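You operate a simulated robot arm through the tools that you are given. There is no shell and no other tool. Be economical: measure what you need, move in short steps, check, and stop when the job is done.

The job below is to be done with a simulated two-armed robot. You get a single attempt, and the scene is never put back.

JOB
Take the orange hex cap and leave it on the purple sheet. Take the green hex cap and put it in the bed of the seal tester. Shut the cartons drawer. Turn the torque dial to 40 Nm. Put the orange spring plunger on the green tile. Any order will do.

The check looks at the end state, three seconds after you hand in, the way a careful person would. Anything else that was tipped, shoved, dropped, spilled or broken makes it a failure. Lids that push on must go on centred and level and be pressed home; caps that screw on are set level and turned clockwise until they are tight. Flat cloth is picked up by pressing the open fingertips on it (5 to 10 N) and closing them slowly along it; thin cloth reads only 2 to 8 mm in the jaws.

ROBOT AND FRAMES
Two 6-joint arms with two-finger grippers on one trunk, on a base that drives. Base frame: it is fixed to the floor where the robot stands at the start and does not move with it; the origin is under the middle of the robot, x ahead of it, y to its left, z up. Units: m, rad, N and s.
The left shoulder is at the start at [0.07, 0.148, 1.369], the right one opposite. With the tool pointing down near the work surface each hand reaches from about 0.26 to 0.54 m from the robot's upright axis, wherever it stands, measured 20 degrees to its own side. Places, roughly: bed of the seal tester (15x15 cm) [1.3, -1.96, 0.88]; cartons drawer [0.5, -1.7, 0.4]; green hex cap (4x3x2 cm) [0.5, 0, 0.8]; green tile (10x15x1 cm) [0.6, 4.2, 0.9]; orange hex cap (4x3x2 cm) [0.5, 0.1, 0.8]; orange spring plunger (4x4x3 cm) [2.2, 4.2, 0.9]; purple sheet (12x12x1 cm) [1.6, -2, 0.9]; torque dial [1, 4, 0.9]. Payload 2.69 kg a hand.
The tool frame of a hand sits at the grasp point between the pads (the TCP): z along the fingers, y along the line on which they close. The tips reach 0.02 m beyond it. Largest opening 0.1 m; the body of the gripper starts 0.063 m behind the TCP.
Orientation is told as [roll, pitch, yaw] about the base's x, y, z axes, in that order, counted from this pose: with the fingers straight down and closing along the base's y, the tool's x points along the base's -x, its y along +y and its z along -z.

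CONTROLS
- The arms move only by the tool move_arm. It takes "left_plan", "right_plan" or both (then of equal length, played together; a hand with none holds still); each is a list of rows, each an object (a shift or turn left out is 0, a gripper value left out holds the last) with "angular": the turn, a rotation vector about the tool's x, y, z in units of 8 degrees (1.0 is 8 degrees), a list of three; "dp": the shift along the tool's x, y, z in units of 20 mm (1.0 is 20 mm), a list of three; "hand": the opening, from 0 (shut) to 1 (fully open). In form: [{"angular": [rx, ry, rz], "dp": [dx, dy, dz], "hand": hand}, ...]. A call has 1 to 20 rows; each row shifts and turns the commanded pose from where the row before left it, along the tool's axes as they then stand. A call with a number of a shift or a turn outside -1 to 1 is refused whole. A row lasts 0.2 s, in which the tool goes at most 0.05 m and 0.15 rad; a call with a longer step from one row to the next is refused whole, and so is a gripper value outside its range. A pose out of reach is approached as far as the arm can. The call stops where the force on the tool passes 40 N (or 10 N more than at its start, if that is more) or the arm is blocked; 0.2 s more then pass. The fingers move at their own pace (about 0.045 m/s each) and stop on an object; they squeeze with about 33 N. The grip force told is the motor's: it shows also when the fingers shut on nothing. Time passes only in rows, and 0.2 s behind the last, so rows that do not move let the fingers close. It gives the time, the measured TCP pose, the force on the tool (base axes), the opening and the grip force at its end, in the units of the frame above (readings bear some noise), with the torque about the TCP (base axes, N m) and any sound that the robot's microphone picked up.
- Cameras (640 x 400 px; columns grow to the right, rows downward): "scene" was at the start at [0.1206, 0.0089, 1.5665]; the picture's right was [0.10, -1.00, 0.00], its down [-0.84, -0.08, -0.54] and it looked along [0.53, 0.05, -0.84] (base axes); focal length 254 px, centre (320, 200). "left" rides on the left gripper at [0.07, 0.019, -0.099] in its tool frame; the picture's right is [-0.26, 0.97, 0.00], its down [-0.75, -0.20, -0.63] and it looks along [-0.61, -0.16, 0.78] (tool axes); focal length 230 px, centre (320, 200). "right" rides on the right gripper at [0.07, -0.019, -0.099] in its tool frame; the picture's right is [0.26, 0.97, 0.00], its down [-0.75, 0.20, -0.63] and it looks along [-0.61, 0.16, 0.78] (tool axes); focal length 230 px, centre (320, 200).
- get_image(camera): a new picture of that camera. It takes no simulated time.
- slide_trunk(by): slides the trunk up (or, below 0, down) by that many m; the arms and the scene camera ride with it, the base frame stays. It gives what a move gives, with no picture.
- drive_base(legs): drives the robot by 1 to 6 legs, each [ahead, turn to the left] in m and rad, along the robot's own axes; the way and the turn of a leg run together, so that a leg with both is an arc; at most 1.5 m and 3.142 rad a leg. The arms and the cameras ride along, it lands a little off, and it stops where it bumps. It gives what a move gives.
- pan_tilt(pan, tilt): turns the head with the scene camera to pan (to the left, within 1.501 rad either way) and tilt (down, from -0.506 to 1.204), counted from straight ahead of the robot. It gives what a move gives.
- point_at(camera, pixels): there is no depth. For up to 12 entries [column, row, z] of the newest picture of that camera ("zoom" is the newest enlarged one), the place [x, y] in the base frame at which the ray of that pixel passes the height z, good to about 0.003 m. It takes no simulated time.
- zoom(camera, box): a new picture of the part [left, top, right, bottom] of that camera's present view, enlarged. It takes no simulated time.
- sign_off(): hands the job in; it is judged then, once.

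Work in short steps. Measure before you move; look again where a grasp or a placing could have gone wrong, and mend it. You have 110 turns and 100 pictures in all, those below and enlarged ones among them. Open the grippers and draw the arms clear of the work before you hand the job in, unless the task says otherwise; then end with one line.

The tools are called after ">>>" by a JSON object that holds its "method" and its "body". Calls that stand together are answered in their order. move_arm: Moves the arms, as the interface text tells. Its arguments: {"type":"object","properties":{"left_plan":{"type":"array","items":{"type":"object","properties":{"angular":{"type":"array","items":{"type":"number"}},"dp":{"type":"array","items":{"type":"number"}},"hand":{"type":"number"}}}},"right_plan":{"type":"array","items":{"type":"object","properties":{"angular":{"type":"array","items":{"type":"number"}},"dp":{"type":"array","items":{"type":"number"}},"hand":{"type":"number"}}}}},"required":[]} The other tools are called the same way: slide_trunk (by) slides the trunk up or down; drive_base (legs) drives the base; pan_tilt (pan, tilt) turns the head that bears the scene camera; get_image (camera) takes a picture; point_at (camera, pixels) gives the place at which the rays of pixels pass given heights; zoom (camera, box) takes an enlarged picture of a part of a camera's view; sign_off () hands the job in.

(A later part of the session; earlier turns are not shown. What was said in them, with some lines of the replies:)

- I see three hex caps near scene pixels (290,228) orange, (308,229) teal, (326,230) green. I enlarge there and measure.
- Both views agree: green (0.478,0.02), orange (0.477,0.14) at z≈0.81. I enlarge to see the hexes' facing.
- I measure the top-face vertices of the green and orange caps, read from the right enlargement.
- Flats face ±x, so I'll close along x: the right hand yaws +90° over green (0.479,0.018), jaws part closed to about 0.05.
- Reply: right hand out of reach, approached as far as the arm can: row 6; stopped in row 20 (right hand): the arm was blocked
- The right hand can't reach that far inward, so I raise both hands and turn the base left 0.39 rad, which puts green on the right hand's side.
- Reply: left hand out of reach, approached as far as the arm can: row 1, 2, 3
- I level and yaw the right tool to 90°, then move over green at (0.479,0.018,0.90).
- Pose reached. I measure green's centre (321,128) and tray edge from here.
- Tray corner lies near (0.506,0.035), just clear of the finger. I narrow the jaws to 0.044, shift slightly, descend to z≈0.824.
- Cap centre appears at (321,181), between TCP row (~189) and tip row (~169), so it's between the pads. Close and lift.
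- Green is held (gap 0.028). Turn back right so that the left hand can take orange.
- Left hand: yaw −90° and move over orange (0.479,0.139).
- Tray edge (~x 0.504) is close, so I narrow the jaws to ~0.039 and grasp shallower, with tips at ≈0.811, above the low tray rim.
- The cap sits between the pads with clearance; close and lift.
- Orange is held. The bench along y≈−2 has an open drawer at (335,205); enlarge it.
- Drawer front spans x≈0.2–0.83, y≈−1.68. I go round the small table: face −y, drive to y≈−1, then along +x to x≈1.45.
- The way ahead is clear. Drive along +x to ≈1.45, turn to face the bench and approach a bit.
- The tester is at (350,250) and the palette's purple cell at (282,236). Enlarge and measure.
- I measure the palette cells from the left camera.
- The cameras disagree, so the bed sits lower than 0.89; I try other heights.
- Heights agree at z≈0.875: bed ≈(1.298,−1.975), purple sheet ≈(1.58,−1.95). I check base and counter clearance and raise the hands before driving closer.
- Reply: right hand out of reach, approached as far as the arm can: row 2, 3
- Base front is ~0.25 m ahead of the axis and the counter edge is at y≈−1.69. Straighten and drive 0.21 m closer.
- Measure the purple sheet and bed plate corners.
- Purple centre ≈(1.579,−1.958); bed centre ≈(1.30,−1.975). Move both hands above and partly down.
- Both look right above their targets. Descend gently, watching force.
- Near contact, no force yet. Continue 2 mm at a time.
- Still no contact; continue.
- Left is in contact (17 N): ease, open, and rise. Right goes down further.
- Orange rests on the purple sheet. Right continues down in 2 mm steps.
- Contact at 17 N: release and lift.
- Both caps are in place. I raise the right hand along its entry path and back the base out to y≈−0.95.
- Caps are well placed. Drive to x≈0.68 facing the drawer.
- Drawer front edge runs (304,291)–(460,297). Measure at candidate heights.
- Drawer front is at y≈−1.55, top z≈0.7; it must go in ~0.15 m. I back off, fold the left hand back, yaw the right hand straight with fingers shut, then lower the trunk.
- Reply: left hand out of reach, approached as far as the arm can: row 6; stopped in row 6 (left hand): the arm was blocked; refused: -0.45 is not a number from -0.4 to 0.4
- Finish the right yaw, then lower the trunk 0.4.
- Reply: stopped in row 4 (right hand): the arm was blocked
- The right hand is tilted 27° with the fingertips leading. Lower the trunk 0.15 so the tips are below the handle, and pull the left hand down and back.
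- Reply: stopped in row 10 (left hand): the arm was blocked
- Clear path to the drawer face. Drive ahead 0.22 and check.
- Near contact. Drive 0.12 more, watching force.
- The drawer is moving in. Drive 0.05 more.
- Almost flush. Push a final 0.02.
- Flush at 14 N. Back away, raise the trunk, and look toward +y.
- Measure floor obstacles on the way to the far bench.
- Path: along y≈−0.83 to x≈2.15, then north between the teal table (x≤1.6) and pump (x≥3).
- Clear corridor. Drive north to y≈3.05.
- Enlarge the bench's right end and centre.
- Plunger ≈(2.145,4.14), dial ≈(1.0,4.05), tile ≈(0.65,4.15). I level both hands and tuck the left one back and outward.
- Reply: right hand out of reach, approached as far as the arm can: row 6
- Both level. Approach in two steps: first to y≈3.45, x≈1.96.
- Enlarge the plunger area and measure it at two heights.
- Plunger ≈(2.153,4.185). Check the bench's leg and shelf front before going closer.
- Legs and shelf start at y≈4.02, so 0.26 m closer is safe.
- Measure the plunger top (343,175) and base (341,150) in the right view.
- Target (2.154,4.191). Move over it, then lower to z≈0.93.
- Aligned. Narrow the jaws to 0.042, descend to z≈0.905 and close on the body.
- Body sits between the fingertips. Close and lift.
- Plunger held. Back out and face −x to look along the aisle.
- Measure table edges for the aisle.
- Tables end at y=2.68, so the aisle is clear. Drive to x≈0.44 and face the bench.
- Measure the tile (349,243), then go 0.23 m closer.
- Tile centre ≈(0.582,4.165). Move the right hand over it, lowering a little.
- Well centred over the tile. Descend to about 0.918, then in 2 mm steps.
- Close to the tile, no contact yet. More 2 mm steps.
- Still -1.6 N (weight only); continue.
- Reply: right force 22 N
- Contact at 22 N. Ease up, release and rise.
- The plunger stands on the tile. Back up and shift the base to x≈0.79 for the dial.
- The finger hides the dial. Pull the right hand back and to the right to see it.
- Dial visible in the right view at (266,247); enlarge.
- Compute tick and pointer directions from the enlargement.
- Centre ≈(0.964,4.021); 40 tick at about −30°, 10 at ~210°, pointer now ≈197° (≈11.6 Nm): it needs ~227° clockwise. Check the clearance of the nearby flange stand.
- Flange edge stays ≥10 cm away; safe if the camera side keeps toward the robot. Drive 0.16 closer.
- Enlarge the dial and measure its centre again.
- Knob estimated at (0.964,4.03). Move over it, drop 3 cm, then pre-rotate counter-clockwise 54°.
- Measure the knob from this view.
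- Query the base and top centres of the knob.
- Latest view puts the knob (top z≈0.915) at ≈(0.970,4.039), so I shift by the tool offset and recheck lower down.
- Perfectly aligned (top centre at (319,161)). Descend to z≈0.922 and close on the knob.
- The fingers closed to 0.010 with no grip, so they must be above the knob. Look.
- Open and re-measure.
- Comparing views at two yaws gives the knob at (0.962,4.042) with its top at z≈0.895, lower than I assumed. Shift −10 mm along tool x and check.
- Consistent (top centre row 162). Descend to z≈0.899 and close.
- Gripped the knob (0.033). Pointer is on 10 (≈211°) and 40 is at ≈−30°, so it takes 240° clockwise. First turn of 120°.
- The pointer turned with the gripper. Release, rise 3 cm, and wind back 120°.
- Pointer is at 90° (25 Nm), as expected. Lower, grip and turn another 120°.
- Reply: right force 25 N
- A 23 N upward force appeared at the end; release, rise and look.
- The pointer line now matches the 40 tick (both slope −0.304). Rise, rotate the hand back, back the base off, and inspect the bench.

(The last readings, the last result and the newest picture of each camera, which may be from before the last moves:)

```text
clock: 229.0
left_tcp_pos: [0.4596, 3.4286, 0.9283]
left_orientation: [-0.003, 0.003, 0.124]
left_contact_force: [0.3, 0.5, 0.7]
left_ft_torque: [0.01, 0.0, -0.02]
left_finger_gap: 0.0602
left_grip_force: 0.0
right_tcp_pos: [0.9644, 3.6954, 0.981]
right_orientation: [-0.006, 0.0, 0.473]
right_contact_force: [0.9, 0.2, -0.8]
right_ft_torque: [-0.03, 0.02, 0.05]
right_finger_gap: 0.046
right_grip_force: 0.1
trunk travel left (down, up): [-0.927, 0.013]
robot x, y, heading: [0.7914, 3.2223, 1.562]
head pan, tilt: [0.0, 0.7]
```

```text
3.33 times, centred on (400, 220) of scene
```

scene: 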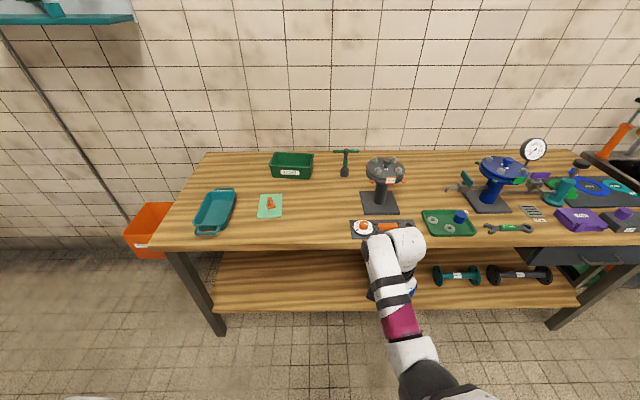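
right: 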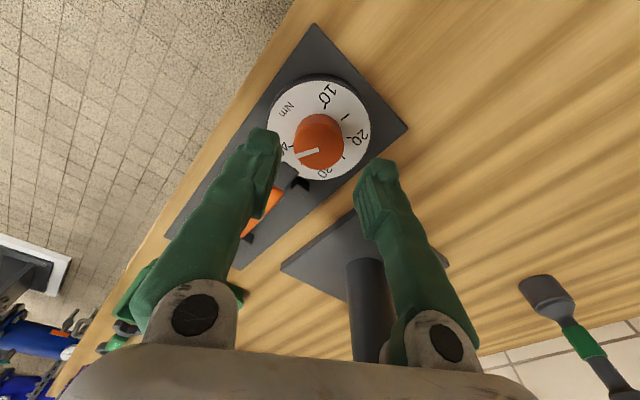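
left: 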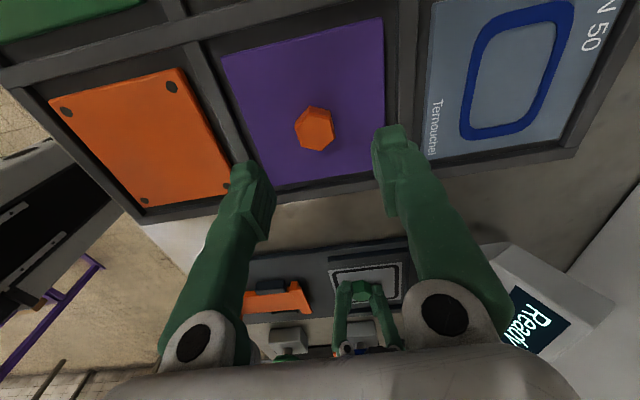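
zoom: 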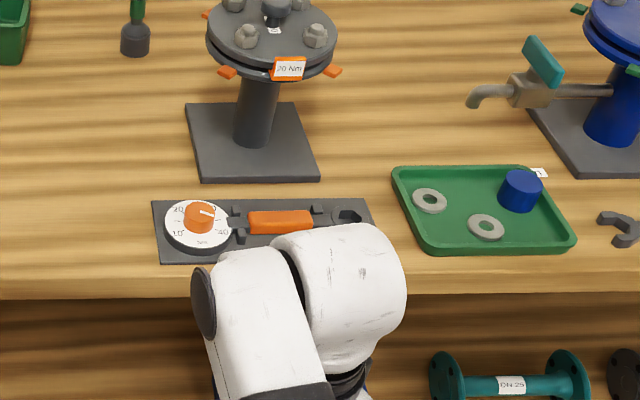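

Enlarge the dial itself.

>>> {"method": "zoom", "body": {"camera": "scene", "box": [345, 205, 425, 255]}}

>>> {"method": "zoom", "body": {"camera": "scene", "box": [240, 180, 310, 225]}}

```text
8.00 times, centred on (385, 230) of scene
```

zoom: 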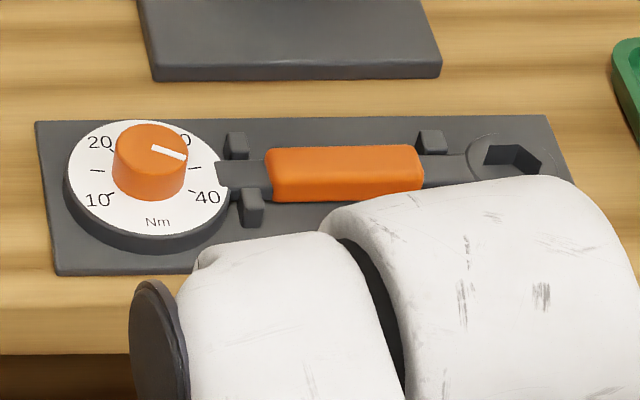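

```text
8.89 times, centred on (275, 202) of scene
```

zoom: 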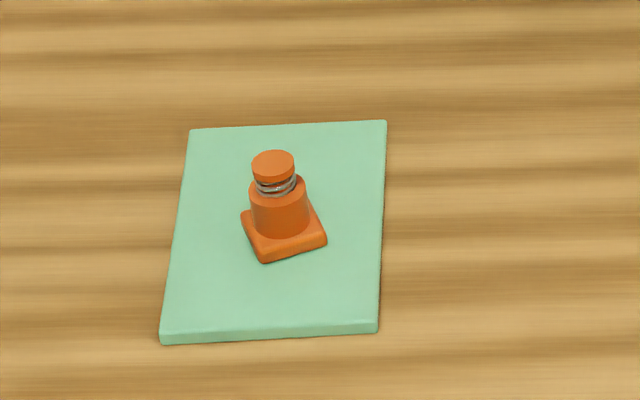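

Everything here looks right: wrench in its clips, plunger upright on the tile. Turn to check the drawer from afar.

>>> {"method": "drive_base", "body": {"legs": [[0, -1.57]]}}

>>> {"method": "pan_tilt", "body": {"pan": -1.5, "tilt": 0.25}}

>>> {"method": "zoom", "body": {"camera": "scene", "box": [220, 100, 420, 225]}}

```text
clock: 233.3
left_tcp_pos: [0.9948, 3.5458, 0.9279]
left_orientation: [-0.002, 0.001, -1.468]
left_contact_force: [-0.6, -0.7, 0.2]
left_ft_torque: [0.03, 0.0, 0.02]
left_finger_gap: 0.06
left_grip_force: 0.0
right_tcp_pos: [1.2524, 3.0372, 0.9817]
right_orientation: [-0.003, 0.002, -1.119]
right_contact_force: [0.2, 0.6, -0.3]
right_ft_torque: [0.0, -0.02, 0.0]
right_finger_gap: 0.046
right_grip_force: 0.0
trunk travel left (down, up): [-0.927, 0.013]
robot x, y, heading: [0.787, 3.2232, -0.033]
head pan, tilt: [0.0, 0.7]
```

```text
clock: 234.9
left_tcp_pos: [0.9955, 3.5478, 0.9289]
left_orientation: [-0.001, 0.0, -1.469]
left_contact_force: [-0.5, 0.4, 0.6]
left_ft_torque: [0.03, 0.04, 0.0]
left_finger_gap: 0.0598
left_grip_force: 0.0
right_tcp_pos: [1.2519, 3.0375, 0.9822]
right_orientation: [-0.005, -0.001, -1.118]
right_contact_force: [0.6, -0.1, -0.1]
right_ft_torque: [0.04, -0.04, 0.01]
right_finger_gap: 0.0458
right_grip_force: 0.1
trunk travel left (down, up): [-0.927, 0.013]
robot x, y, heading: [0.7897, 3.2301, -0.029]
head pan, tilt: [-1.499, 0.25]
```

```text
3.20 times, centred on (320, 162) of scene
```

zoom: 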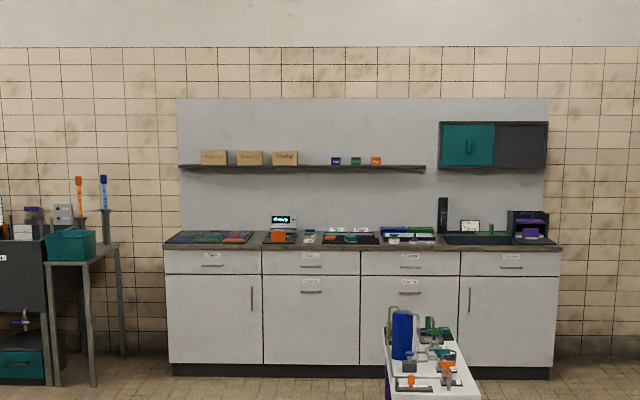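

The drawer is flush and everything is in place. Open the grippers fully and hand in.

>>> {"method": "move_arm", "body": {"right_plan": [{"hand": 1}, {"hand": 1}, {"hand": 1}, {"hand": 1}], "left_plan": [{"hand": 1}, {"hand": 1}, {"hand": 1}, {"hand": 1}]}}

>>> {"method": "sign_off", "body": {}}

```text
clock: 235.9
left_tcp_pos: [0.9954, 3.548, 0.9289]
left_orientation: [-0.001, 0.001, -1.468]
left_contact_force: [1.3, -0.1, 0.2]
left_ft_torque: [-0.02, 0.01, -0.04]
left_finger_gap: 0.1
left_grip_force: 0.1
right_tcp_pos: [1.2528, 3.0371, 0.9824]
right_orientation: [-0.003, -0.001, -1.118]
right_contact_force: [-0.4, 0.2, 1.4]
right_ft_torque: [-0.01, 0.03, -0.01]
right_finger_gap: 0.1
right_grip_force: 0.1
trunk travel left (down, up): [-0.927, 0.013]
robot x, y, heading: [0.7851, 3.2235, -0.028]
head pan, tilt: [-1.499, 0.25]
```

```text
The job is handed in.
```

All five tasks are done and handed in: orange cap on the purple sheet, green cap in the tester bed, cartons drawer shut, torque dial reading 40 Nm to within about half a Nm, and orange plunger on the green tile.
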